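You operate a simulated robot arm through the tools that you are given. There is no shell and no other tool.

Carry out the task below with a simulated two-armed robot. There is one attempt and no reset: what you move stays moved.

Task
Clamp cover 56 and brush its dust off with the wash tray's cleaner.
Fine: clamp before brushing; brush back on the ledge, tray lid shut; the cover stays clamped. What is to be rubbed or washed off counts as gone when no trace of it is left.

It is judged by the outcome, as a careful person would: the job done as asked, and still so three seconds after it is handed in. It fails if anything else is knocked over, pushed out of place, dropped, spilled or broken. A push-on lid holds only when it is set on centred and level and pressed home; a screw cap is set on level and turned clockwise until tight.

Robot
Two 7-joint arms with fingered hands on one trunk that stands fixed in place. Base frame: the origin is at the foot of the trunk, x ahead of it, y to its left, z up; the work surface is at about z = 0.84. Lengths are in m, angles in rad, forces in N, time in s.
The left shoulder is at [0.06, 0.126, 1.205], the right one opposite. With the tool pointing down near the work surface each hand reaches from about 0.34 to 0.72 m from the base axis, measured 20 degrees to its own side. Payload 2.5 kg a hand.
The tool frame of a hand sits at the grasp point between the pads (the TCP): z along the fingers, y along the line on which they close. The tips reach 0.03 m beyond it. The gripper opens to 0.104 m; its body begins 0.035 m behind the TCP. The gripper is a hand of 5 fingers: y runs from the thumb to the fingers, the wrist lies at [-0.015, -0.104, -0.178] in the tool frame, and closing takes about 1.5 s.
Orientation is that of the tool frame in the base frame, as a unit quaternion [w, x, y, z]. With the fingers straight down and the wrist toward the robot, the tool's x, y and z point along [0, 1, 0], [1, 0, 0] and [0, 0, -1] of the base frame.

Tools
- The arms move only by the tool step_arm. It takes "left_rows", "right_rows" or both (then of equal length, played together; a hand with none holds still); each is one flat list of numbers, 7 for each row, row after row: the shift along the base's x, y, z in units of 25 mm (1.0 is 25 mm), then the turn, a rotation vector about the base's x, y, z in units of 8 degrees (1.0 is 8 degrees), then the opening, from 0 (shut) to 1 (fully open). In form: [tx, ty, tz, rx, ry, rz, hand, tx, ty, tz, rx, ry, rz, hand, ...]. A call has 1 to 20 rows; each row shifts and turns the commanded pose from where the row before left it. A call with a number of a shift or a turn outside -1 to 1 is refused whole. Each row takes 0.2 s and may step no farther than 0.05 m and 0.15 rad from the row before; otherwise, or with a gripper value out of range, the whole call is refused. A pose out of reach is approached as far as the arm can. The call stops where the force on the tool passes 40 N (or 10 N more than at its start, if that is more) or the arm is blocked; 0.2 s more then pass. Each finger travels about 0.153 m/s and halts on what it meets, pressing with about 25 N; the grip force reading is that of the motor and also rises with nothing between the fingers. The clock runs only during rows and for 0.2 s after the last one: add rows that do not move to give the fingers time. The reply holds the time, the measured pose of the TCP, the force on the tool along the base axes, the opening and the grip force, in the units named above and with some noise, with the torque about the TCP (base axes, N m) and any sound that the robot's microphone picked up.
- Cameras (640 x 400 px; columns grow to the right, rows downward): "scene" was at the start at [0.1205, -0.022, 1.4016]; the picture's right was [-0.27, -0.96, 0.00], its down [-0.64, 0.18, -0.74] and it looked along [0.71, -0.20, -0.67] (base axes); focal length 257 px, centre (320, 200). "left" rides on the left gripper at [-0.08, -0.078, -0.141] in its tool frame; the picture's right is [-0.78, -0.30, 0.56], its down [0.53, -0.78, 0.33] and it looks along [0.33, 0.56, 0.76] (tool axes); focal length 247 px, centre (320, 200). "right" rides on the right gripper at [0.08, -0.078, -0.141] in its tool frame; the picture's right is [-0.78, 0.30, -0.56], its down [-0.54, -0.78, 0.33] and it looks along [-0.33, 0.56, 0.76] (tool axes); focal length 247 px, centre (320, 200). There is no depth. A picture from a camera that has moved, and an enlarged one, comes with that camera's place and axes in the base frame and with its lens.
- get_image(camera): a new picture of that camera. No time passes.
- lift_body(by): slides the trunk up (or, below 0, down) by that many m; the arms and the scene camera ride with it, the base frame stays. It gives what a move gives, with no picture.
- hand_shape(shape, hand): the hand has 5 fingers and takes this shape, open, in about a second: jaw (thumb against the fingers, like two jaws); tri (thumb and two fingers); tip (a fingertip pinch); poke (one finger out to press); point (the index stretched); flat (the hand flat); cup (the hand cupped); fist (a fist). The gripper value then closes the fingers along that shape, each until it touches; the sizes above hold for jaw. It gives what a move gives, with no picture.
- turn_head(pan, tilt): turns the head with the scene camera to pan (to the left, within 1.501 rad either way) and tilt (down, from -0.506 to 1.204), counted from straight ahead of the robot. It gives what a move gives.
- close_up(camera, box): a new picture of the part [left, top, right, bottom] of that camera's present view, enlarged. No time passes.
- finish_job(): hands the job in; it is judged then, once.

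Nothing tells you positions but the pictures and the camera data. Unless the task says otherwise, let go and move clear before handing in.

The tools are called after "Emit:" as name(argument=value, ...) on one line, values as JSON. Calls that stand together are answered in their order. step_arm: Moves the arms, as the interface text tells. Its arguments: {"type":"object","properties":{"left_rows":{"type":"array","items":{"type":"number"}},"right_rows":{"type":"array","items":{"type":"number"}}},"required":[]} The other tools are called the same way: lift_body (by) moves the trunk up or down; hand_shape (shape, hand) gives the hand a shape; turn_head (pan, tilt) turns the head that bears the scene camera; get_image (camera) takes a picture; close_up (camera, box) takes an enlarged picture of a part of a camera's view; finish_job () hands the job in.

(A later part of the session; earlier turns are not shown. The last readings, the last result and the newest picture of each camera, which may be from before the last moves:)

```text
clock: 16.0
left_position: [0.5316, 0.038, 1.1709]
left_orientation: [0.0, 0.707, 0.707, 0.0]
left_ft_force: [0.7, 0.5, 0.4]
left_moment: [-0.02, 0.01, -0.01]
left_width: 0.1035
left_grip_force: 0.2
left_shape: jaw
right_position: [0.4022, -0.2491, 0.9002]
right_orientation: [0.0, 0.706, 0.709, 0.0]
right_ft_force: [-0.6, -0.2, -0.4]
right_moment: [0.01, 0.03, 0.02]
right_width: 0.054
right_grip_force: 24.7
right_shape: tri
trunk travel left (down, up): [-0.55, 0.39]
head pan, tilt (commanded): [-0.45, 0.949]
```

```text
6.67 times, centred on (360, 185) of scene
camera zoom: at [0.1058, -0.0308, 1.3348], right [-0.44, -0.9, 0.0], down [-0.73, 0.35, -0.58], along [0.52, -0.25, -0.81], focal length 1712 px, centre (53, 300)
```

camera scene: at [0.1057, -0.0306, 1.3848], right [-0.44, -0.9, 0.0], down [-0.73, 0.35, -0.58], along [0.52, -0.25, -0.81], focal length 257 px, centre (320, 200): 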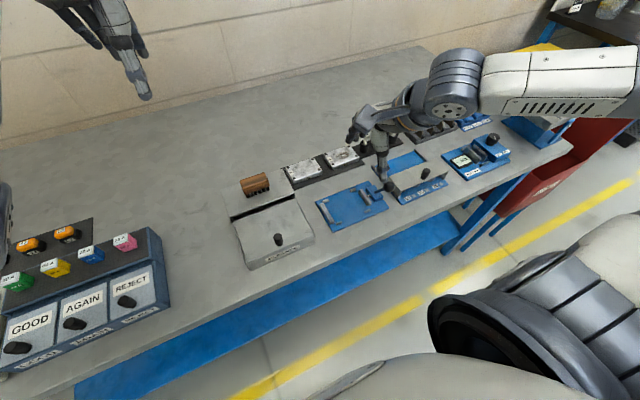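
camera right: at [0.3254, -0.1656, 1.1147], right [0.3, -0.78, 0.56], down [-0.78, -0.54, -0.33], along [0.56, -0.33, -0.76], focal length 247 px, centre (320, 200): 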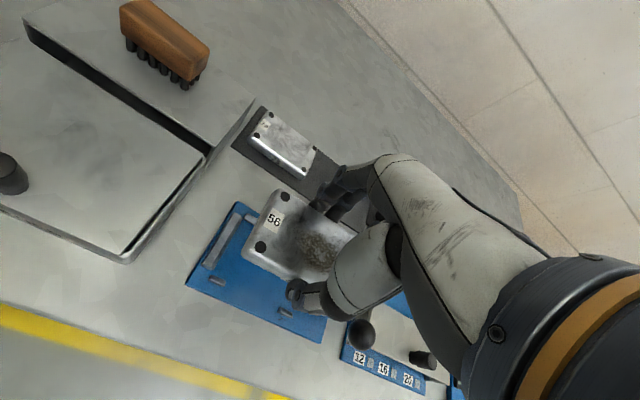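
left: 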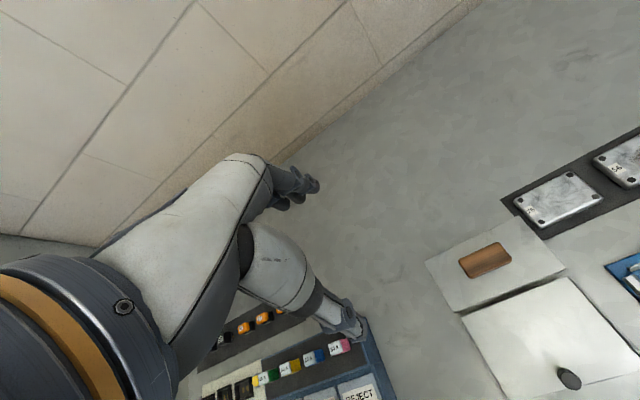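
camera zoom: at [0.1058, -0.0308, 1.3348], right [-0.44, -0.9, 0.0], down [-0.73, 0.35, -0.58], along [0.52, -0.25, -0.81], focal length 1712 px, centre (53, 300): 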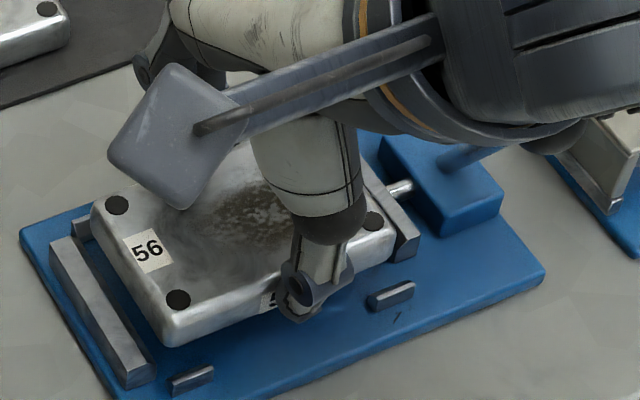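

The cover centre is now at [0.402, −0.246] as wanted. I lower it gently onto the plate, watching the force.

Emit:
step_arm(right_rows=[0, 0, -0.2, 0, 0, 0, 0, 0, 0, -0.2, 0, 0, 0, 0, 0, 0, -0.1, 0, 0, 0, 0, 0, 0, 0, 0, 0, 0, 0])

Emit:
close_up(camera="right", box=[180, 180, 380, 350])

Emit:
close_up(camera="scene", box=[320, 155, 400, 215])

```text
clock: 17.0
left_position: [0.5297, 0.0372, 1.1698]
left_orientation: [0.0, 0.707, 0.707, 0.001]
left_ft_force: [-0.2, -0.7, -0.4]
left_moment: [0.02, -0.01, 0.0]
left_width: 0.1036
left_grip_force: 0.1
left_shape: jaw
right_position: [0.4051, -0.2489, 0.8873]
right_orientation: [0.001, 0.706, 0.708, 0.001]
right_ft_force: [-0.5, 0.1, -2.0]
right_moment: [-0.03, 0.01, 0.02]
right_width: 0.0538
right_grip_force: 24.9
right_shape: tri
trunk travel left (down, up): [-0.55, 0.39]
head pan, tilt (commanded): [-0.45, 0.949]
```

```text
2.35 times, centred on (280, 265) of right
camera zoom: at [0.3263, -0.1682, 1.0289], right [0.3, -0.78, 0.56], down [-0.78, -0.54, -0.33], along [0.56, -0.33, -0.76], focal length 581 px, centre (414, 47)
```

zoom: 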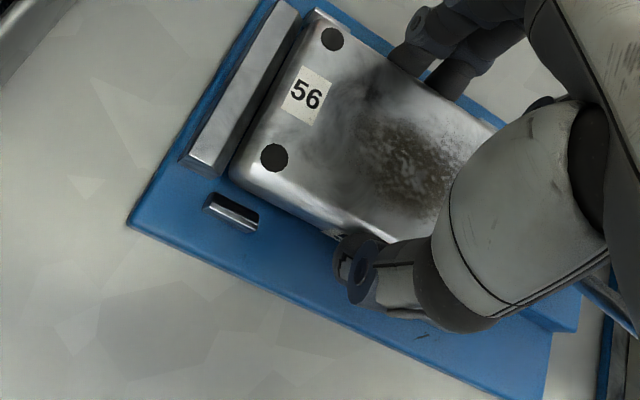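

```text
6.67 times, centred on (360, 185) of scene
camera zoom: at [0.1058, -0.0308, 1.3348], right [-0.44, -0.9, 0.0], down [-0.73, 0.35, -0.58], along [0.52, -0.25, -0.81], focal length 1712 px, centre (53, 300)
```

zoom: 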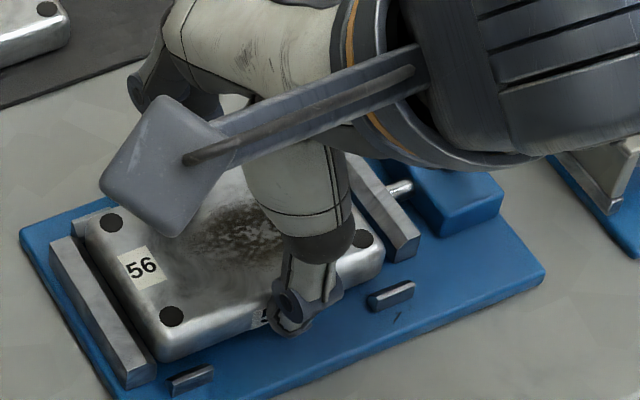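

The cover is nearly down; x drifted +2.5 mm. I correct that and look again.

Emit:
step_arm(right_rows=[-0.1, 0, 0, 0, 0, 0, 0, 0, 0, 0, 0, 0, 0, 0, 0, 0, -0.05, 0, 0, 0, 0, 0, 0, 0, 0, 0, 0, 0])

Emit:
close_up(camera="scene", box=[320, 155, 400, 215])

```text
clock: 18.0
left_position: [0.5322, 0.0387, 1.1708]
left_orientation: [0.0, 0.707, 0.707, -0.001]
left_ft_force: [-0.2, 0.6, -0.4]
left_moment: [0.01, 0.04, 0.0]
left_width: 0.104
left_grip_force: 0.1
left_shape: jaw
right_position: [0.4025, -0.2484, 0.8858]
right_orientation: [0.0, 0.706, 0.708, 0.0]
right_ft_force: [1.0, -0.8, -1.3]
right_moment: [0.05, -0.03, -0.01]
right_width: 0.0541
right_grip_force: 25.0
right_shape: tri
trunk travel left (down, up): [-0.55, 0.39]
head pan, tilt (commanded): [-0.45, 0.949]
```

```text
6.67 times, centred on (360, 185) of scene
camera zoom: at [0.1058, -0.0308, 1.3348], right [-0.44, -0.9, 0.0], down [-0.73, 0.35, -0.58], along [0.52, -0.25, -0.81], focal length 1712 px, centre (53, 300)
```

zoom: 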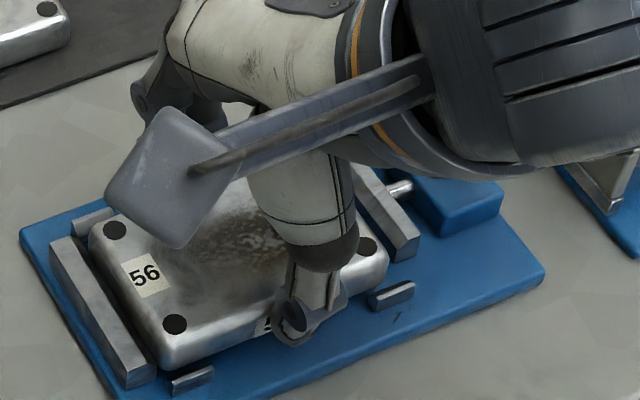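

The cover is centred between the pins. I lower in small steps until it touches.

Emit:
step_arm(right_rows=[0, 0, -0.06, 0, 0, 0, 0, 0, 0, -0.06, 0, 0, 0, 0, 0, 0, 0, 0, 0, 0, 0])

Emit:
close_up(camera="scene", box=[320, 155, 400, 215])

```text
clock: 18.8
left_position: [0.5293, 0.0371, 1.1699]
left_orientation: [0.0, 0.707, 0.708, 0.0]
left_ft_force: [-0.6, -0.1, -0.1]
left_moment: [0.05, 0.03, -0.02]
left_width: 0.1038
left_grip_force: 0.1
left_shape: jaw
right_position: [0.4035, -0.2477, 0.8845]
right_orientation: [0.0, 0.706, 0.708, -0.001]
right_ft_force: [0.5, -0.1, -2.4]
right_moment: [0.03, -0.01, -0.01]
right_width: 0.054
right_grip_force: 24.7
right_shape: tri
trunk travel left (down, up): [-0.55, 0.39]
head pan, tilt (commanded): [-0.45, 0.949]
```

```text
6.67 times, centred on (360, 185) of scene
camera zoom: at [0.1058, -0.0308, 1.3348], right [-0.44, -0.9, 0.0], down [-0.73, 0.35, -0.58], along [0.52, -0.25, -0.81], focal length 1712 px, centre (53, 300)
```

zoom: 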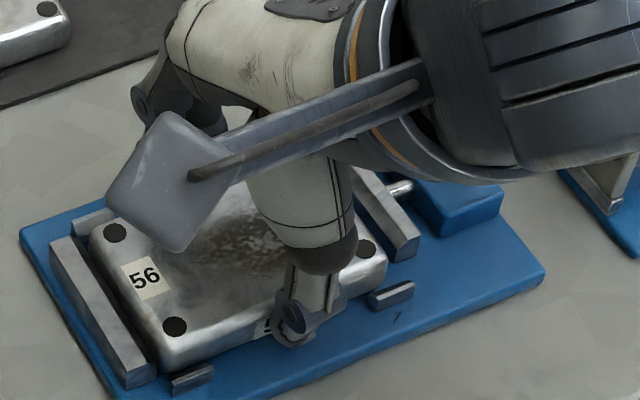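

Emit:
step_arm(right_rows=[0, 0, -0.06, 0, 0, 0, 0, 0, 0, -0.06, 0, 0, 0, 0, 0, 0, -0.04, 0, 0, 0, 0, 0, 0, 0, 0, 0, 0, 0])

Emit:
close_up(camera="scene", box=[320, 155, 400, 215])

```text
clock: 19.8
left_position: [0.529, 0.0378, 1.171]
left_orientation: [0.0, 0.706, 0.708, 0.0]
left_ft_force: [-0.7, 0.1, -0.4]
left_moment: [0.0, -0.02, -0.02]
left_width: 0.1037
left_grip_force: 0.2
left_shape: jaw
right_position: [0.4035, -0.2472, 0.8821]
right_orientation: [0.002, 0.706, 0.708, 0.002]
right_ft_force: [-1.8, -2.1, 14.1]
right_moment: [-0.05, 0.16, -0.06]
right_width: 0.054
right_grip_force: 25.0
right_shape: tri
trunk travel left (down, up): [-0.55, 0.39]
head pan, tilt (commanded): [-0.45, 0.949]
```

```text
6.67 times, centred on (360, 185) of scene
camera zoom: at [0.1044, -0.0303, 1.3351], right [-0.44, -0.9, 0.0], down [-0.73, 0.35, -0.58], along [0.53, -0.25, -0.81], focal length 1712 px, centre (53, 300)
```

zoom: 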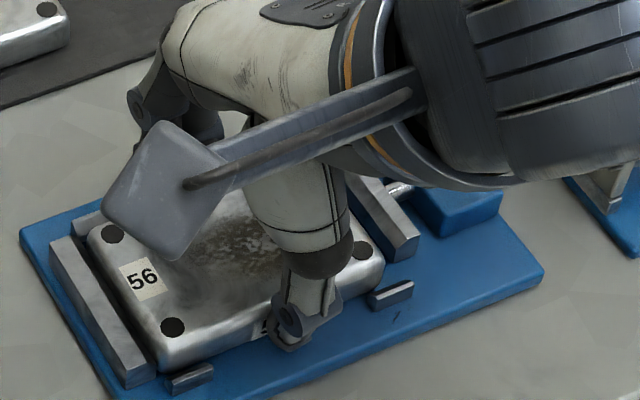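

The cover touches the plate (14 N). I ease the pressure and open the hand.

Emit:
step_arm(right_rows=[0, 0, 0.05, 0, 0, 0, 0, 0, 0, 0, 0, 0, 0, 0.3, 0, 0, 0, 0, 0, 0, 0.6, 0, 0, 0, 0, 0, 0, 0.8, 0, 0, 0, 0, 0, 0, 1, 0, 0, 0, 0, 0, 0, 1, 0, 0, 0, 0, 0, 0, 1])

Emit:
close_up(camera="right", box=[180, 180, 380, 350])

Emit:
close_up(camera="scene", box=[320, 155, 400, 215])

```text
clock: 21.4
left_position: [0.5307, 0.0378, 1.1717]
left_orientation: [0.0, 0.707, 0.707, 0.0]
left_ft_force: [0.1, -0.4, 0.0]
left_moment: [-0.04, -0.02, -0.01]
left_width: 0.1036
left_grip_force: 0.2
left_shape: jaw
right_position: [0.4019, -0.2475, 0.8817]
right_orientation: [0.0, 0.706, 0.708, 0.0]
right_ft_force: [-0.1, 0.0, -0.4]
right_moment: [-0.03, -0.01, 0.02]
right_width: 0.1036
right_grip_force: 0.0
right_shape: tri
trunk travel left (down, up): [-0.55, 0.39]
head pan, tilt (commanded): [-0.45, 0.949]
```

```text
2.35 times, centred on (280, 265) of right
camera zoom: at [0.3236, -0.1681, 1.0229], right [0.3, -0.78, 0.56], down [-0.78, -0.54, -0.33], along [0.56, -0.33, -0.76], focal length 581 px, centre (414, 47)
```

zoom: 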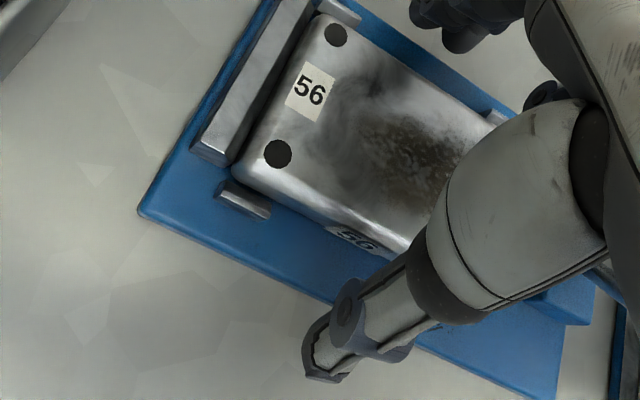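

```text
6.67 times, centred on (360, 185) of scene
camera zoom: at [0.1057, -0.0308, 1.3348], right [-0.44, -0.9, 0.0], down [-0.73, 0.35, -0.58], along [0.52, -0.25, -0.81], focal length 1712 px, centre (53, 300)
```

zoom: 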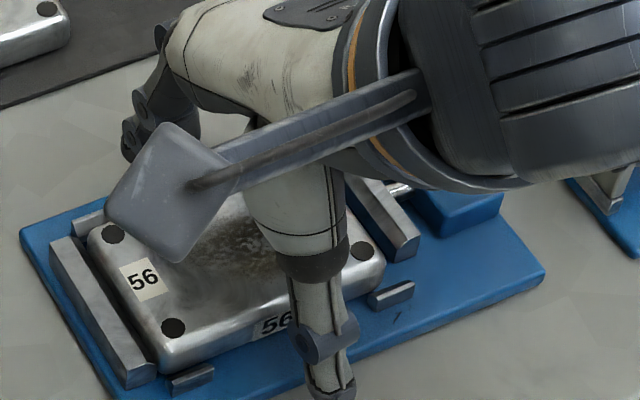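

The cover lies between pins and jaws. I raise the hand clear and look at the whole fixture.

Emit:
step_arm(right_rows=[0, 0, 0.5, 0, 0, 0, 1, 0, 0, 1, 0, 0, 0, 1, 0, 0, 1, 0, 0, 0, 1, 0, 0, 1, 0, 0, 0, 1, 0.5, -0.5, 1, 0, 0, 0, 1, 1, -1, 0.5, 0, 0, 0, 1, 1, -1, 0, 0, 0, 0, 1, 0, 0, 0, 0, 0, 0, 1])

Emit:
get_image(camera="scene")

Emit:
close_up(camera="scene", box=[320, 155, 400, 215])

Emit:
get_image(camera="right")

```text
clock: 23.2
left_position: [0.5303, 0.0374, 1.1708]
left_orientation: [0.0, 0.708, 0.707, 0.0]
left_ft_force: [-1.0, -0.4, 0.0]
left_moment: [0.04, -0.01, 0.03]
left_width: 0.1039
left_grip_force: 0.1
left_shape: jaw
right_position: [0.465, -0.3115, 1.0087]
right_orientation: [0.001, 0.706, 0.708, 0.0]
right_ft_force: [0.8, 0.5, 0.7]
right_moment: [0.0, 0.01, -0.01]
right_width: 0.1039
right_grip_force: 0.1
right_shape: tri
trunk travel left (down, up): [-0.55, 0.39]
head pan, tilt (commanded): [-0.45, 0.949]
```

```text
taken
camera scene: at [0.1056, -0.0307, 1.3348], right [-0.44, -0.9, 0.0], down [-0.73, 0.35, -0.58], along [0.52, -0.25, -0.81], focal length 257 px, centre (320, 200)
```

scene: 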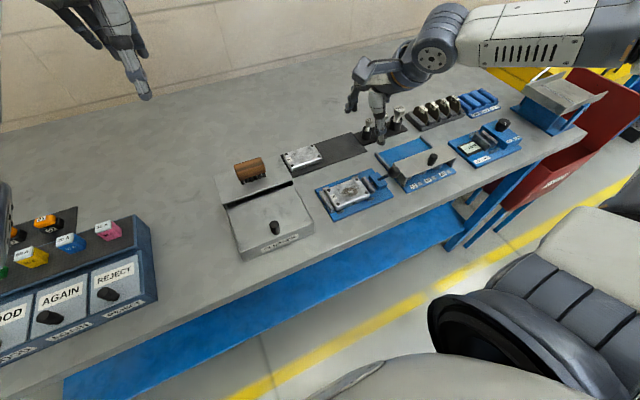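

```text
6.67 times, centred on (360, 185) of scene
camera zoom: at [0.1056, -0.0307, 1.3348], right [-0.44, -0.9, 0.0], down [-0.73, 0.35, -0.58], along [0.52, -0.25, -0.81], focal length 1712 px, centre (53, 300)
```

zoom: 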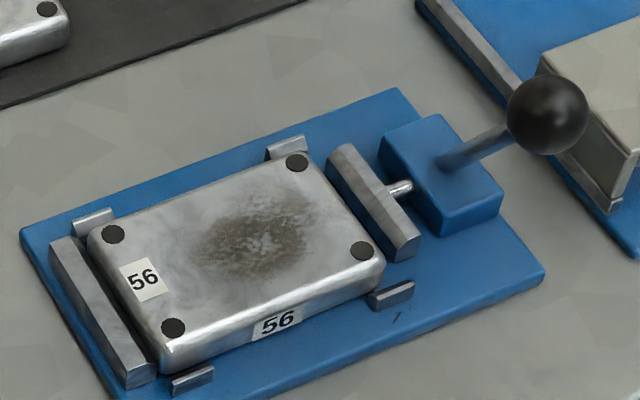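

```text
taken
camera right: at [0.3866, -0.232, 1.1509], right [0.3, -0.77, 0.56], down [-0.77, -0.54, -0.33], along [0.56, -0.33, -0.76], focal length 247 px, centre (320, 200)
```

right: 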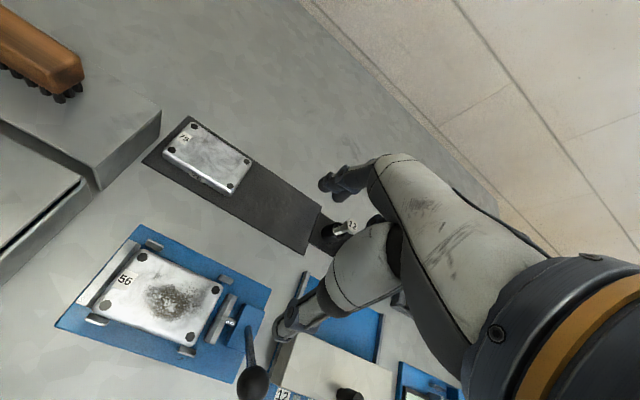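

The cover lies flat between the jaws. Now I study the lever from the right camera.

Emit:
close_up(camera="right", box=[180, 280, 320, 400])

Emit:
close_up(camera="scene", box=[360, 160, 400, 200])

```text
3.33 times, centred on (250, 340) of right
camera zoom: at [0.3866, -0.232, 1.1509], right [0.3, -0.77, 0.56], down [-0.77, -0.54, -0.33], along [0.56, -0.33, -0.76], focal length 823 px, centre (553, -267)
```

zoom: 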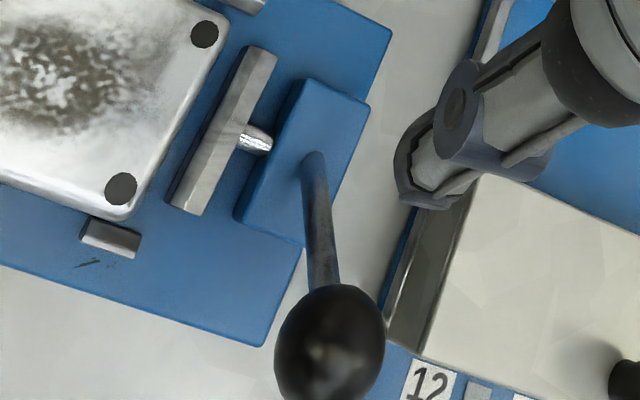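

```text
10.00 times, centred on (380, 180) of scene
camera zoom: at [0.1056, -0.0307, 1.3348], right [-0.44, -0.9, 0.0], down [-0.73, 0.35, -0.58], along [0.52, -0.25, -0.81], focal length 2568 px, centre (-280, 400)
```

zoom: 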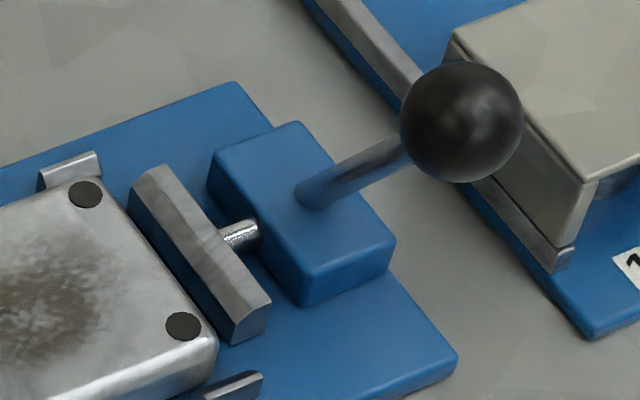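

The ball triangulates to [0.367, −0.333, 0.925], the lever base to [0.404, −0.332, 0.862]: the lever leans toward the robot in the x–z plane. I'll cage the ball loosely with the right hand and test gently which way it swings.

Emit:
step_arm(right_rows=[-1, -0.3, 0, 0, 0, 0, 1, -1, -0.3, 0, 0, 0, 0, 1, -1, -0.3, -0.3, 0, 0, 0, 1, -0.92, 0, -0.6, 0, 0, 0, 1, 0, 0, 0, 0, 0, 0, 1, 0, 0, 0, 0, 0, 0, 1])

Emit:
get_image(camera="right")

Emit:
close_up(camera="scene", box=[340, 120, 440, 210])

```text
clock: 24.6
left_position: [0.5302, 0.0379, 1.1709]
left_orientation: [0.0, 0.707, 0.707, 0.0]
left_ft_force: [0.1, -0.5, 0.2]
left_moment: [0.01, 0.0, 0.0]
left_width: 0.1036
left_grip_force: 0.2
left_shape: jaw
right_position: [0.368, -0.3189, 0.974]
right_orientation: [-0.021, 0.697, 0.716, 0.013]
right_ft_force: [0.4, 0.3, -1.0]
right_moment: [-0.03, 0.01, -0.02]
right_width: 0.1037
right_grip_force: 0.2
right_shape: tri
trunk travel left (down, up): [-0.55, 0.39]
head pan, tilt (commanded): [-0.45, 0.949]
```

```text
taken
camera right: at [0.2903, -0.2476, 1.12], right [0.32, -0.79, 0.52], down [-0.77, -0.54, -0.35], along [0.56, -0.28, -0.78], focal length 247 px, centre (320, 200)
```

right: 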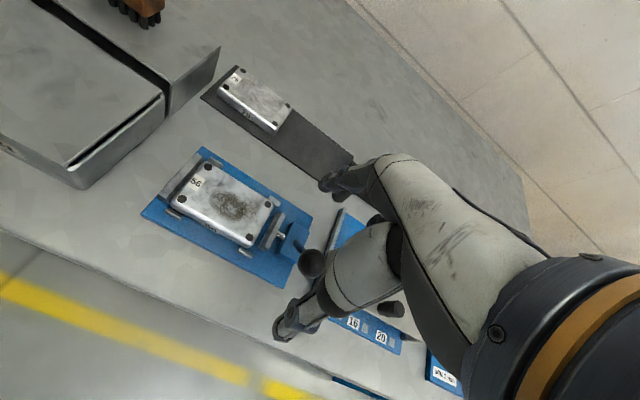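

```text
4.44 times, centred on (390, 165) of scene
camera zoom: at [0.1057, -0.0307, 1.3348], right [-0.44, -0.9, 0.0], down [-0.73, 0.35, -0.58], along [0.52, -0.25, -0.81], focal length 1142 px, centre (9, 356)
```

zoom: 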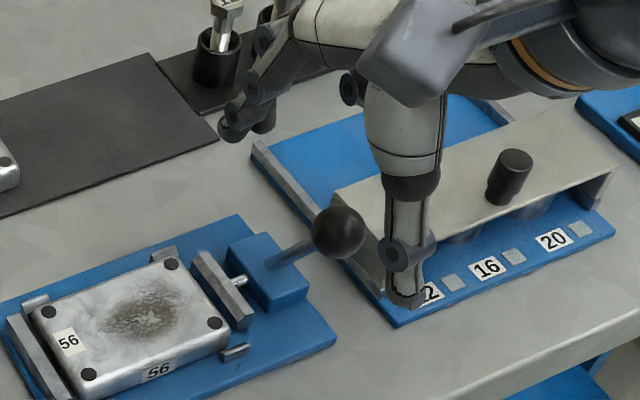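

The hand has not fully settled at its commanded pose. I wait a few rows and re-read.

Emit:
step_arm(right_rows=[0, 0, 0, 0, 0, 0, 1, 0, 0, 0, 0, 0, 0, 1, 0, 0, 0, 0, 0, 0, 1])

```text
clock: 25.4
left_position: [0.5303, 0.037, 1.1717]
left_orientation: [0.0, 0.707, 0.707, 0.0]
left_ft_force: [-0.6, -0.3, 0.0]
left_moment: [0.01, 0.04, 0.02]
left_width: 0.1037
left_grip_force: 0.1
left_shape: jaw
right_position: [0.3696, -0.3194, 0.9739]
right_orientation: [-0.021, 0.698, 0.715, 0.013]
right_ft_force: [0.2, 0.1, -0.2]
right_moment: [0.0, 0.04, 0.02]
right_width: 0.1041
right_grip_force: 0.1
right_shape: tri
trunk travel left (down, up): [-0.55, 0.39]
head pan, tilt (commanded): [-0.45, 0.949]
```

The arm is folded too tightly here. I raise the trunk to give it room and then correct the pose.

Emit:
lift_body(by=0.12)

Emit:
step_arm(right_rows=[0, 0, -0.5, 0, 0, 0, 1, 0, 0, -0.5, 0, 0, 0, 1, 0, 0, 0, 0, 0, 0, 1])

```text
clock: 26.9
left_position: [0.5307, 0.0379, 1.2911]
left_orientation: [-0.001, 0.707, 0.707, -0.001]
left_ft_force: [-0.5, -0.3, -0.2]
left_moment: [0.0, -0.02, 0.03]
left_width: 0.1036
left_grip_force: 0.0
left_shape: jaw
right_position: [0.37, -0.3187, 1.0936]
right_orientation: [-0.021, 0.698, 0.715, 0.013]
right_ft_force: [-0.5, 0.3, -0.7]
right_moment: [-0.02, -0.03, 0.0]
right_width: 0.1039
right_grip_force: 0.0
right_shape: tri
trunk travel left (down, up): [-0.67, 0.27]
head pan, tilt (commanded): [-0.45, 0.949]
```

```text
clock: 27.7
left_position: [0.5303, 0.0381, 1.2905]
left_orientation: [0.0, 0.708, 0.706, 0.0]
left_ft_force: [0.0, -0.4, 0.9]
left_moment: [-0.02, 0.02, -0.01]
left_width: 0.1037
left_grip_force: 0.1
left_shape: jaw
right_position: [0.3697, -0.3361, 1.0801]
right_orientation: [0.002, 0.706, 0.708, -0.001]
right_ft_force: [0.0, 0.1, 0.1]
right_moment: [0.02, -0.03, -0.02]
right_width: 0.1038
right_grip_force: 0.1
right_shape: tri
trunk travel left (down, up): [-0.67, 0.27]
head pan, tilt (commanded): [-0.45, 0.949]
```

The pose is right again ([0.370, −0.336, 1.08], straight down). I descend over the ball.

Emit:
step_arm(right_rows=[0, 0, -1, 0, 0, 0, 1, 0, 0, -1, 0, 0, 0, 1, 0, 0, -1, 0, 0, 0, 1, 0, 0, -1, 0, 0, 0, 1, 0, 0, 0, 0, 0, 0, 1, 0, 0, 0, 0, 0, 0, 1])

Emit:
close_up(camera="right", box=[200, 150, 440, 370])

Emit:
close_up(camera="scene", box=[340, 150, 440, 240])

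```text
clock: 29.1
left_position: [0.5298, 0.0373, 1.2904]
left_orientation: [-0.001, 0.708, 0.707, 0.0]
left_ft_force: [-0.5, 1.1, 0.1]
left_moment: [0.03, -0.02, 0.02]
left_width: 0.1037
left_grip_force: 0.0
left_shape: jaw
right_position: [0.3665, -0.3324, 0.9791]
right_orientation: [0.0, 0.706, 0.708, 0.0]
right_ft_force: [1.5, -0.5, 0.3]
right_moment: [0.0, 0.0, -0.01]
right_width: 0.104
right_grip_force: 0.2
right_shape: tri
trunk travel left (down, up): [-0.67, 0.27]
head pan, tilt (commanded): [-0.45, 0.949]
```

```text
1.82 times, centred on (320, 260) of right
camera zoom: at [0.2885, -0.253, 1.1205], right [0.3, -0.78, 0.56], down [-0.78, -0.54, -0.33], along [0.56, -0.33, -0.76], focal length 449 px, centre (320, 91)
```

zoom: 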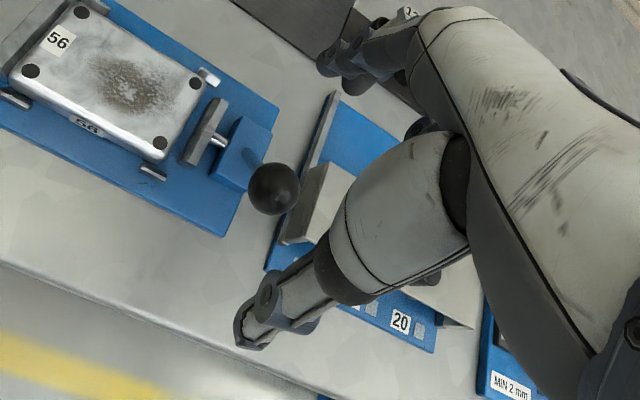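

```text
4.44 times, centred on (390, 195) of scene
camera zoom: at [0.1057, -0.0308, 1.4548], right [-0.44, -0.9, 0.0], down [-0.73, 0.35, -0.58], along [0.52, -0.25, -0.81], focal length 1142 px, centre (9, 222)
```

zoom: 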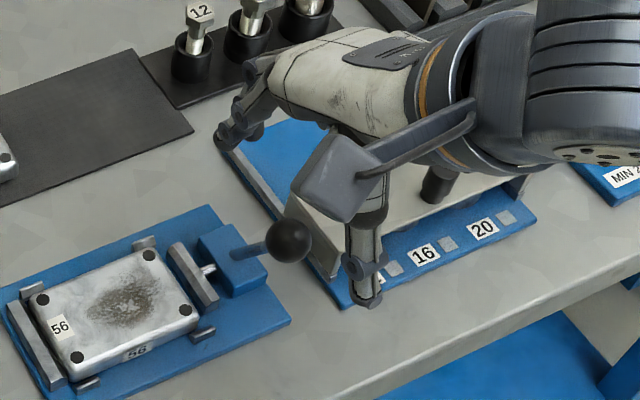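

The ball sits right under the hand. I lower to put the fingertips around the ball and close partly to cage it.

Emit:
step_arm(right_rows=[0, 0, -0.8, 0, 0, 0, 1, 0, 0, -0.8, 0, 0, 0, 1, 0, 0, 0, 0, 0, 0, 0.8, 0, 0, 0, 0, 0, 0, 0.6, 0, 0, 0, 0, 0, 0, 0.45, 0, 0, 0, 0, 0, 0, 0.45, 0, 0, 0, 0, 0, 0, 0.45])

Emit:
close_up(camera="right", box=[200, 150, 440, 370])

Emit:
close_up(camera="scene", box=[340, 150, 440, 240])

```text
clock: 30.7
left_position: [0.53, 0.0374, 1.29]
left_orientation: [0.0, 0.706, 0.708, 0.0]
left_ft_force: [-0.5, 0.7, 0.1]
left_moment: [0.0, 0.01, -0.01]
left_width: 0.1039
left_grip_force: 0.1
left_shape: jaw
right_position: [0.3654, -0.3327, 0.9393]
right_orientation: [0.0, 0.706, 0.708, 0.0]
right_ft_force: [0.1, 0.2, -0.8]
right_moment: [-0.01, 0.01, 0.02]
right_width: 0.0474
right_grip_force: 0.1
right_shape: tri
trunk travel left (down, up): [-0.67, 0.27]
head pan, tilt (commanded): [-0.45, 0.949]
```

```text
1.82 times, centred on (320, 260) of right
camera zoom: at [0.2868, -0.2531, 1.0807], right [0.3, -0.78, 0.56], down [-0.78, -0.54, -0.33], along [0.56, -0.33, -0.76], focal length 449 px, centre (320, 91)
```

zoom: 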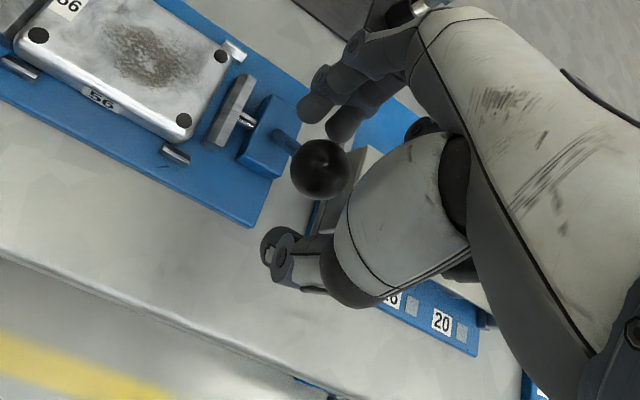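

```text
4.44 times, centred on (390, 195) of scene
camera zoom: at [0.1057, -0.0307, 1.4548], right [-0.44, -0.9, 0.0], down [-0.73, 0.35, -0.58], along [0.52, -0.25, -0.81], focal length 1142 px, centre (9, 222)
```

zoom: 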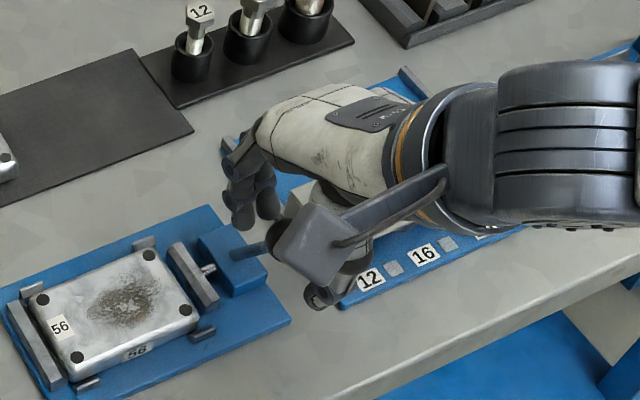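

The ball is caged between thumb and fingers. I nudge +x in small steps to see if the lever gives.

Emit:
step_arm(right_rows=[0.3, 0, 0, 0, 0, 0, 0.45, 0.3, 0, 0, 0, 0, 0, 0.45, 0.3, 0, 0, 0, 0, 0, 0.45, 0, 0, 0, 0, 0, 0, 0.45])

Emit:
close_up(camera="right", box=[200, 150, 440, 370])

Emit:
close_up(camera="scene", box=[340, 150, 440, 240])

```text
clock: 31.7
left_position: [0.5305, 0.0379, 1.2896]
left_orientation: [0.0, 0.707, 0.707, 0.001]
left_ft_force: [0.0, 0.1, 0.1]
left_moment: [0.0, -0.02, -0.04]
left_width: 0.1037
left_grip_force: 0.1
left_shape: jaw
right_position: [0.3894, -0.3342, 0.938]
right_orientation: [-0.001, 0.706, 0.708, 0.001]
right_ft_force: [-1.8, -0.4, 0.1]
right_moment: [0.03, 0.01, 0.01]
right_width: 0.0477
right_grip_force: 0.0
right_shape: tri
trunk travel left (down, up): [-0.67, 0.27]
head pan, tilt (commanded): [-0.45, 0.949]
```

```text
1.82 times, centred on (320, 260) of right
camera zoom: at [0.3103, -0.2539, 1.0795], right [0.3, -0.77, 0.56], down [-0.77, -0.54, -0.33], along [0.56, -0.33, -0.76], focal length 449 px, centre (320, 91)
```

zoom: 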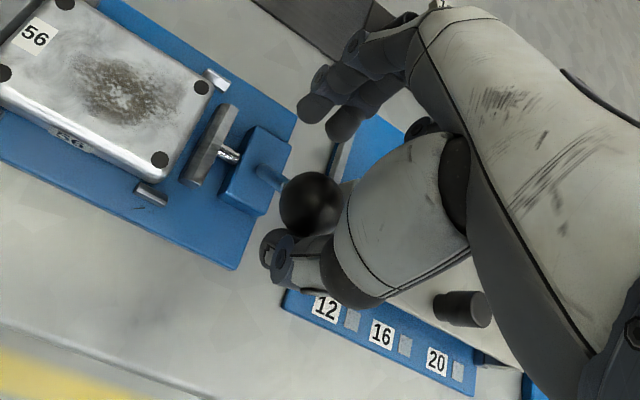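

```text
4.44 times, centred on (390, 195) of scene
camera zoom: at [0.1055, -0.0307, 1.4548], right [-0.44, -0.9, 0.0], down [-0.73, 0.35, -0.58], along [0.52, -0.25, -0.81], focal length 1142 px, centre (9, 222)
```

zoom: 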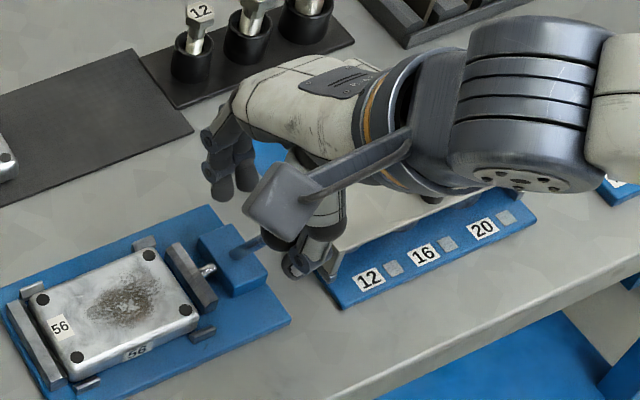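

The lever follows easily (under 2 N). I keep pushing it away in +x.

Emit:
step_arm(right_rows=[0.4, 0, 0.05, 0, 0, 0, 0.45, 0.4, 0, 0.05, 0, 0, 0, 0.45, 0.4, 0, 0.05, 0, 0, 0, 0.45, 0, 0, 0, 0, 0, 0, 0.45])

Emit:
close_up(camera="right", box=[200, 150, 440, 370])

Emit:
close_up(camera="scene", box=[340, 150, 440, 240])

```text
clock: 32.7
left_position: [0.5309, 0.038, 1.291]
left_orientation: [0.0, 0.707, 0.707, 0.0]
left_ft_force: [0.5, 0.3, -0.1]
left_moment: [-0.02, 0.02, 0.02]
left_width: 0.1037
left_grip_force: 0.1
left_shape: jaw
right_position: [0.4224, -0.3347, 0.9415]
right_orientation: [0.0, 0.706, 0.709, 0.0]
right_ft_force: [-0.5, -0.2, 0.0]
right_moment: [0.0, -0.02, 0.02]
right_width: 0.0475
right_grip_force: 0.1
right_shape: tri
trunk travel left (down, up): [-0.67, 0.27]
head pan, tilt (commanded): [-0.45, 0.949]
```

```text
1.82 times, centred on (320, 260) of right
camera zoom: at [0.3426, -0.2545, 1.0834], right [0.3, -0.77, 0.56], down [-0.78, -0.54, -0.33], along [0.56, -0.33, -0.76], focal length 449 px, centre (320, 91)
```

zoom: 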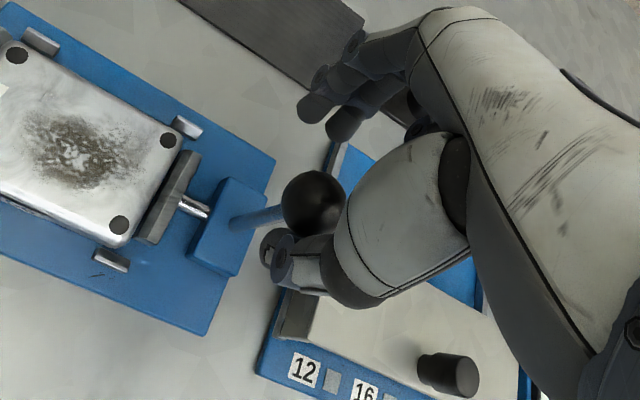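

```text
4.44 times, centred on (390, 195) of scene
camera zoom: at [0.1055, -0.0307, 1.4548], right [-0.44, -0.9, 0.0], down [-0.73, 0.35, -0.58], along [0.52, -0.25, -0.81], focal length 1142 px, centre (9, 222)
```

zoom: 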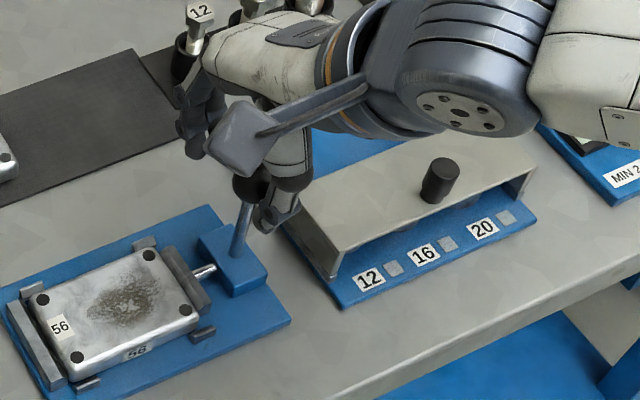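

The jaw is sliding toward the cover as the lever swings away. I continue pushing until it stops.

Emit:
step_arm(right_rows=[0.4, 0, 0, 0, 0, 0, 0.45, 0.4, 0, 0, 0, 0, 0, 0.45, 0.3, 0, -0.05, 0, 0, 0, 0.45, 0, 0, 0, 0, 0, 0, 0.45])

Emit:
close_up(camera="right", box=[180, 150, 440, 370])

Emit:
close_up(camera="scene", box=[340, 150, 440, 240])

```text
clock: 33.7
left_position: [0.5299, 0.0381, 1.2912]
left_orientation: [-0.001, 0.707, 0.708, 0.0]
left_ft_force: [-0.7, 0.4, -0.9]
left_moment: [0.06, -0.01, 0.0]
left_width: 0.1037
left_grip_force: 0.2
left_shape: jaw
right_position: [0.448, -0.3334, 0.9415]
right_orientation: [0.0, 0.706, 0.708, -0.001]
right_ft_force: [-1.3, 0.1, 0.0]
right_moment: [-0.01, 0.01, -0.01]
right_width: 0.0474
right_grip_force: 0.0
right_shape: tri
trunk travel left (down, up): [-0.67, 0.27]
head pan, tilt (commanded): [-0.45, 0.949]
```

```text
1.82 times, centred on (310, 260) of right
camera zoom: at [0.3706, -0.2545, 1.0835], right [0.3, -0.78, 0.56], down [-0.78, -0.54, -0.33], along [0.56, -0.33, -0.76], focal length 449 px, centre (338, 91)
```

zoom: 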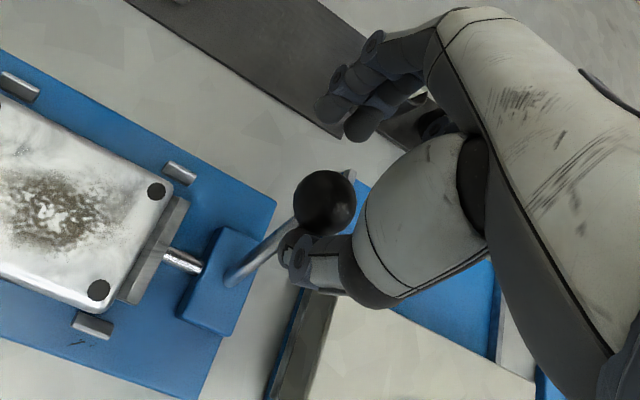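

```text
4.44 times, centred on (390, 195) of scene
camera zoom: at [0.1056, -0.0308, 1.4548], right [-0.44, -0.9, 0.0], down [-0.73, 0.35, -0.58], along [0.52, -0.25, -0.81], focal length 1142 px, centre (9, 222)
```

zoom: 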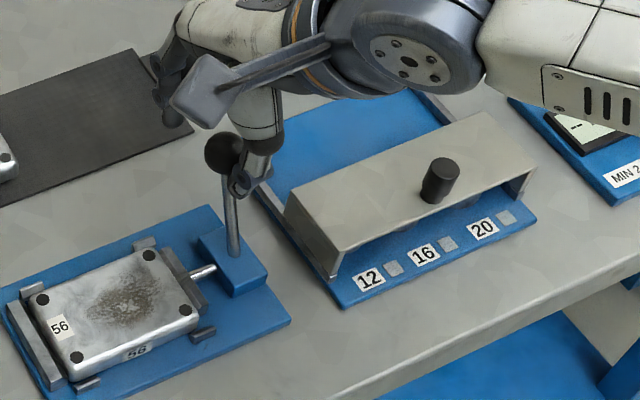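

Still moving freely (ball now near x 0.432). I push on further.

Emit:
step_arm(right_rows=[0.3, 0, -0.1, 0, 0, 0, 0.45, 0.3, 0, -0.1, 0, 0, 0, 0.45, 0.3, 0, -0.1, 0, 0, 0, 0.45, 0, 0, 0, 0, 0, 0, 0.45])

Emit:
close_up(camera="right", box=[180, 150, 440, 370])

Emit:
close_up(camera="scene", box=[340, 150, 440, 240])

```text
clock: 34.7
left_position: [0.5284, 0.0381, 1.2919]
left_orientation: [0.001, 0.707, 0.707, 0.0]
left_ft_force: [-0.2, 0.4, 0.6]
left_moment: [-0.02, 0.02, -0.02]
left_width: 0.1037
left_grip_force: 0.0
left_shape: jaw
right_position: [0.4701, -0.3346, 0.935]
right_orientation: [0.002, 0.706, 0.708, 0.001]
right_ft_force: [-11.9, 0.6, 13.7]
right_moment: [-0.02, 0.8, -0.04]
right_width: 0.0576
right_grip_force: 0.0
right_shape: tri
trunk travel left (down, up): [-0.67, 0.27]
head pan, tilt (commanded): [-0.45, 0.949]
```

```text
1.82 times, centred on (310, 260) of right
camera zoom: at [0.392, -0.2538, 1.0764], right [0.3, -0.77, 0.56], down [-0.77, -0.54, -0.33], along [0.56, -0.33, -0.76], focal length 449 px, centre (338, 91)
```

zoom: 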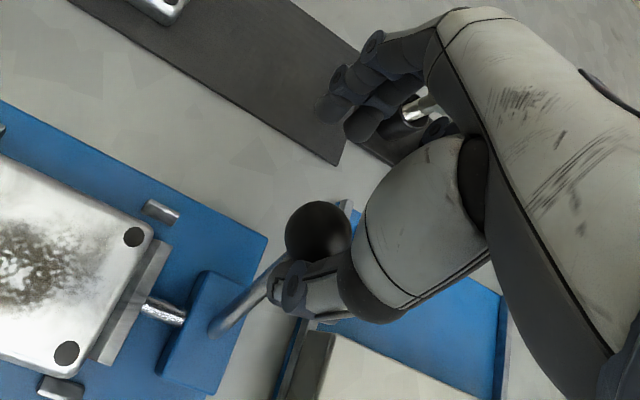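

```text
4.44 times, centred on (390, 195) of scene
camera zoom: at [0.1033, -0.0299, 1.4552], right [-0.44, -0.9, 0.0], down [-0.73, 0.35, -0.58], along [0.53, -0.25, -0.81], focal length 1142 px, centre (9, 222)
```

zoom: 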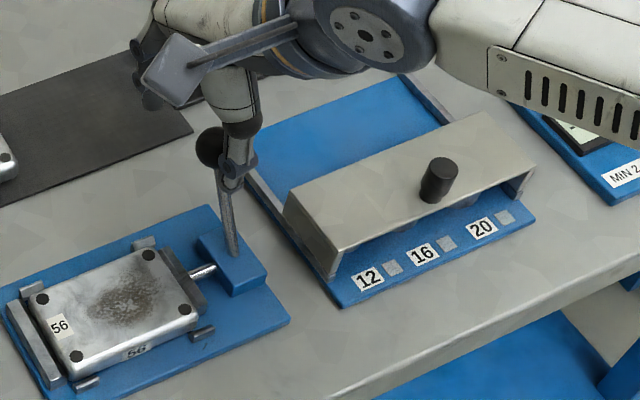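

Resistance now appears (12 N) with the lever leaning about 31° away and the jaw against the cover. I zoom in to check contact.

Emit:
close_up(camera="scene", box=[335, 190, 405, 240])

Emit:
close_up(camera="right", box=[120, 200, 320, 370])

```text
8.00 times, centred on (370, 215) of scene
camera zoom: at [0.1033, -0.0299, 1.4552], right [-0.44, -0.9, 0.0], down [-0.73, 0.35, -0.58], along [0.53, -0.25, -0.81], focal length 2055 px, centre (-80, 80)
```

zoom: 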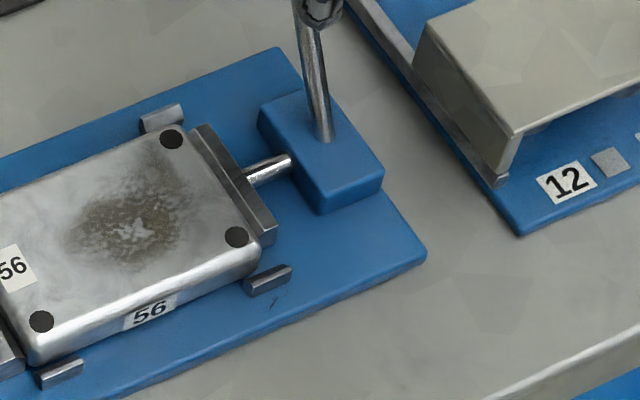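

```text
2.35 times, centred on (220, 285) of right
camera zoom: at [0.392, -0.2538, 1.0764], right [0.3, -0.77, 0.56], down [-0.77, -0.54, -0.33], along [0.56, -0.33, -0.76], focal length 581 px, centre (555, 0)
```

zoom: 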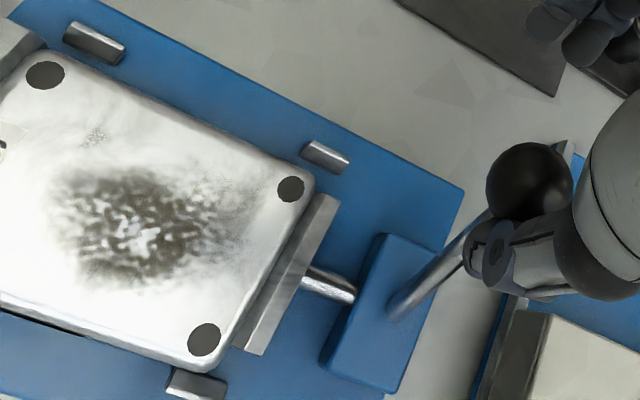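

The jaw meets the cover. I push a little more to seat the lever fully, listening for a click.

Emit:
step_arm(right_rows=[0.2, 0, -0.1, 0, 0, 0, 0.4, 0.2, 0, -0.1, 0, 0, 0, 0.4, 0, 0, 0, 0, 0, 0, 0.4])

Emit:
close_up(camera="scene", box=[335, 180, 405, 240])

Emit:
close_up(camera="right", box=[120, 200, 320, 370])

```text
clock: 35.3
left_position: [0.5271, 0.0402, 1.2931]
left_orientation: [0.001, 0.707, 0.707, 0.001]
left_ft_force: [0.3, -0.9, 0.0]
left_moment: [-0.01, 0.0, -0.03]
left_width: 0.1035
left_grip_force: 0.0
left_shape: jaw
right_position: [0.479, -0.3346, 0.932]
right_orientation: [0.001, 0.707, 0.707, 0.0]
right_ft_force: [-24.2, -0.3, 24.6]
right_moment: [0.02, 1.58, -0.03]
right_width: 0.0622
right_grip_force: 0.1
right_shape: tri
trunk travel left (down, up): [-0.67, 0.27]
head pan, tilt (commanded): [-0.45, 0.949]
stopped in row 3 (right hand): the force on the tool passed its limit at 41 N (the readings are from after the stop); the commanded pose is now the measured one
```

```text
6.67 times, centred on (370, 210) of scene
camera zoom: at [0.1012, -0.0293, 1.4553], right [-0.44, -0.9, 0.0], down [-0.73, 0.35, -0.59], along [0.53, -0.25, -0.81], focal length 1712 px, centre (-13, 133)
```

zoom: 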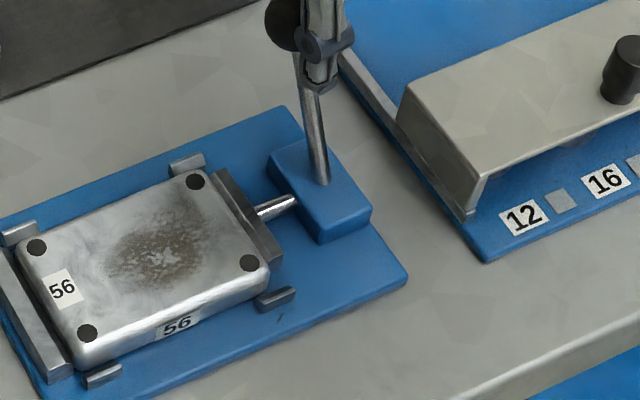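

```text
2.35 times, centred on (220, 285) of right
camera zoom: at [0.3995, -0.2547, 1.0741], right [0.3, -0.77, 0.56], down [-0.78, -0.54, -0.33], along [0.56, -0.33, -0.76], focal length 581 px, centre (555, 0)
```

zoom: 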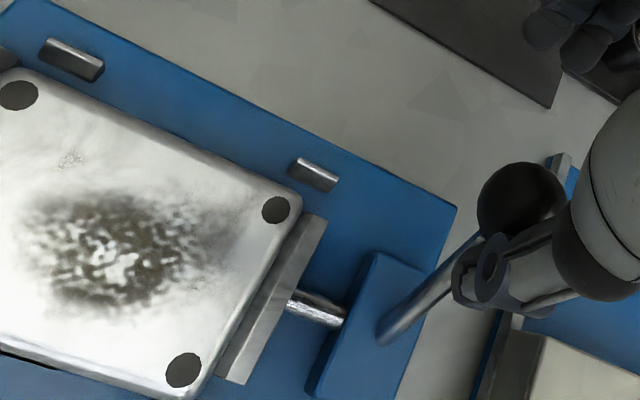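

The lever has reached its stop (ball no longer advances, 31° past vertical). I open the hand, back off and lift away, then inspect the clamp.

Emit:
step_arm(right_rows=[-0.3, 0, 0, 0, 0, 0, 0.6, -0.1, 0, 0, 0, 0, 0, 0.8, 0, 0, 0, 0, 0, 0, 1, 0, 0, 0, 0, 0, 0, 1, 0, 0, 0.5, 0, 0, 0, 1, 0, 0, 1, 0, 0, 0, 1, 0, 0, 1, 0, 0, 0, 1, 0, 0, 1, 0, 0, 0, 1, 0, 0, 0, 0, 0, 0, 1])

Emit:
close_up(camera="scene", box=[320, 170, 410, 240])

Emit:
get_image(camera="right")

```text
clock: 37.3
left_position: [0.5299, 0.0383, 1.2923]
left_orientation: [0.0, 0.706, 0.708, 0.0]
left_ft_force: [0.2, -0.1, -0.3]
left_moment: [-0.05, -0.03, -0.01]
left_width: 0.1037
left_grip_force: 0.0
left_shape: jaw
right_position: [0.4725, -0.3366, 1.017]
right_orientation: [0.0, 0.706, 0.708, 0.001]
right_ft_force: [0.2, 0.4, 0.0]
right_moment: [0.02, -0.01, -0.07]
right_width: 0.1038
right_grip_force: 0.1
right_shape: tri
trunk travel left (down, up): [-0.67, 0.27]
head pan, tilt (commanded): [-0.45, 0.949]
```

```text
5.71 times, centred on (365, 205) of scene
camera zoom: at [0.1057, -0.0308, 1.4548], right [-0.44, -0.9, 0.0], down [-0.73, 0.35, -0.58], along [0.52, -0.25, -0.81], focal length 1468 px, centre (63, 171)
```

zoom: 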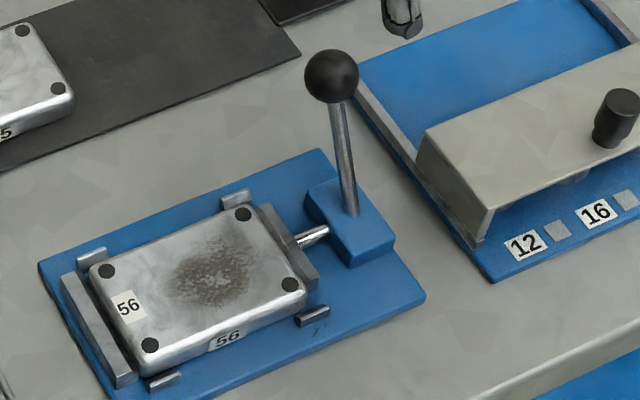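

```text
taken
camera right: at [0.3925, -0.2565, 1.1584], right [0.3, -0.77, 0.56], down [-0.77, -0.54, -0.33], along [0.56, -0.33, -0.76], focal length 247 px, centre (320, 200)
```

right: 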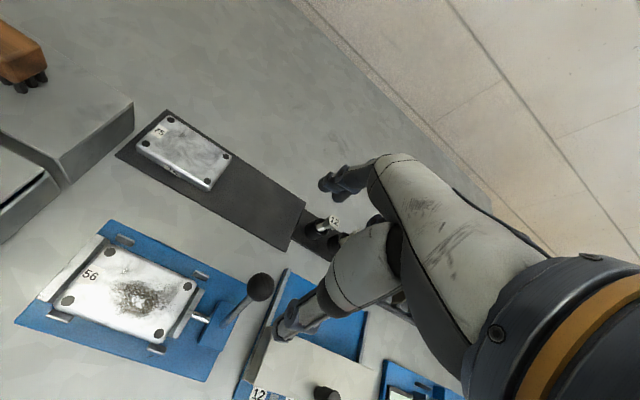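

The lever stays over on the far side. I check for gaps at both jaws.

Emit:
close_up(camera="scene", box=[325, 195, 390, 240])

Emit:
close_up(camera="right", box=[20, 220, 240, 380])

```text
8.89 times, centred on (358, 218) of scene
camera zoom: at [0.1057, -0.0308, 1.4548], right [-0.44, -0.9, 0.0], down [-0.73, 0.35, -0.58], along [0.52, -0.25, -0.81], focal length 2283 px, centre (-13, 44)
```

zoom: 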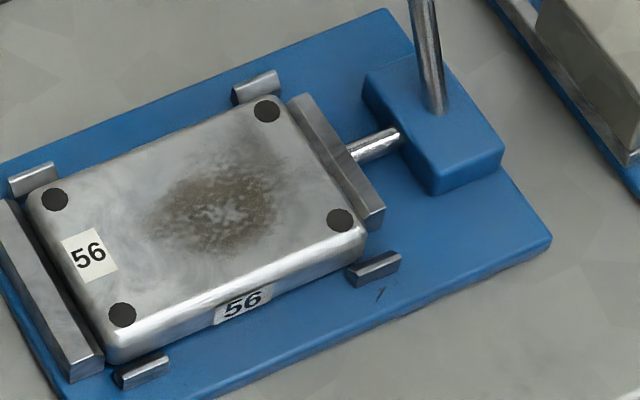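

```text
2.50 times, centred on (130, 300) of right
camera zoom: at [0.3925, -0.2565, 1.1584], right [0.3, -0.77, 0.56], down [-0.77, -0.54, -0.33], along [0.56, -0.33, -0.76], focal length 617 px, centre (795, -50)
```

zoom: 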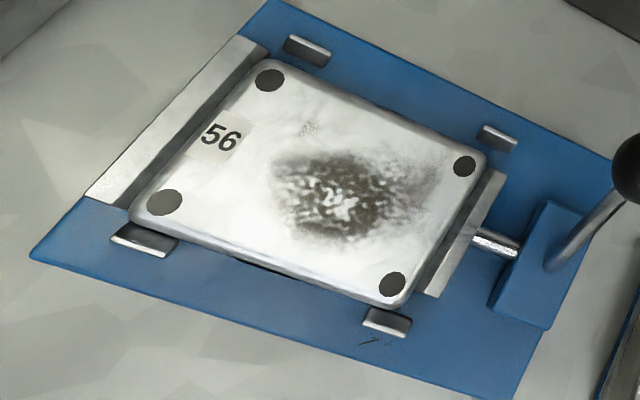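

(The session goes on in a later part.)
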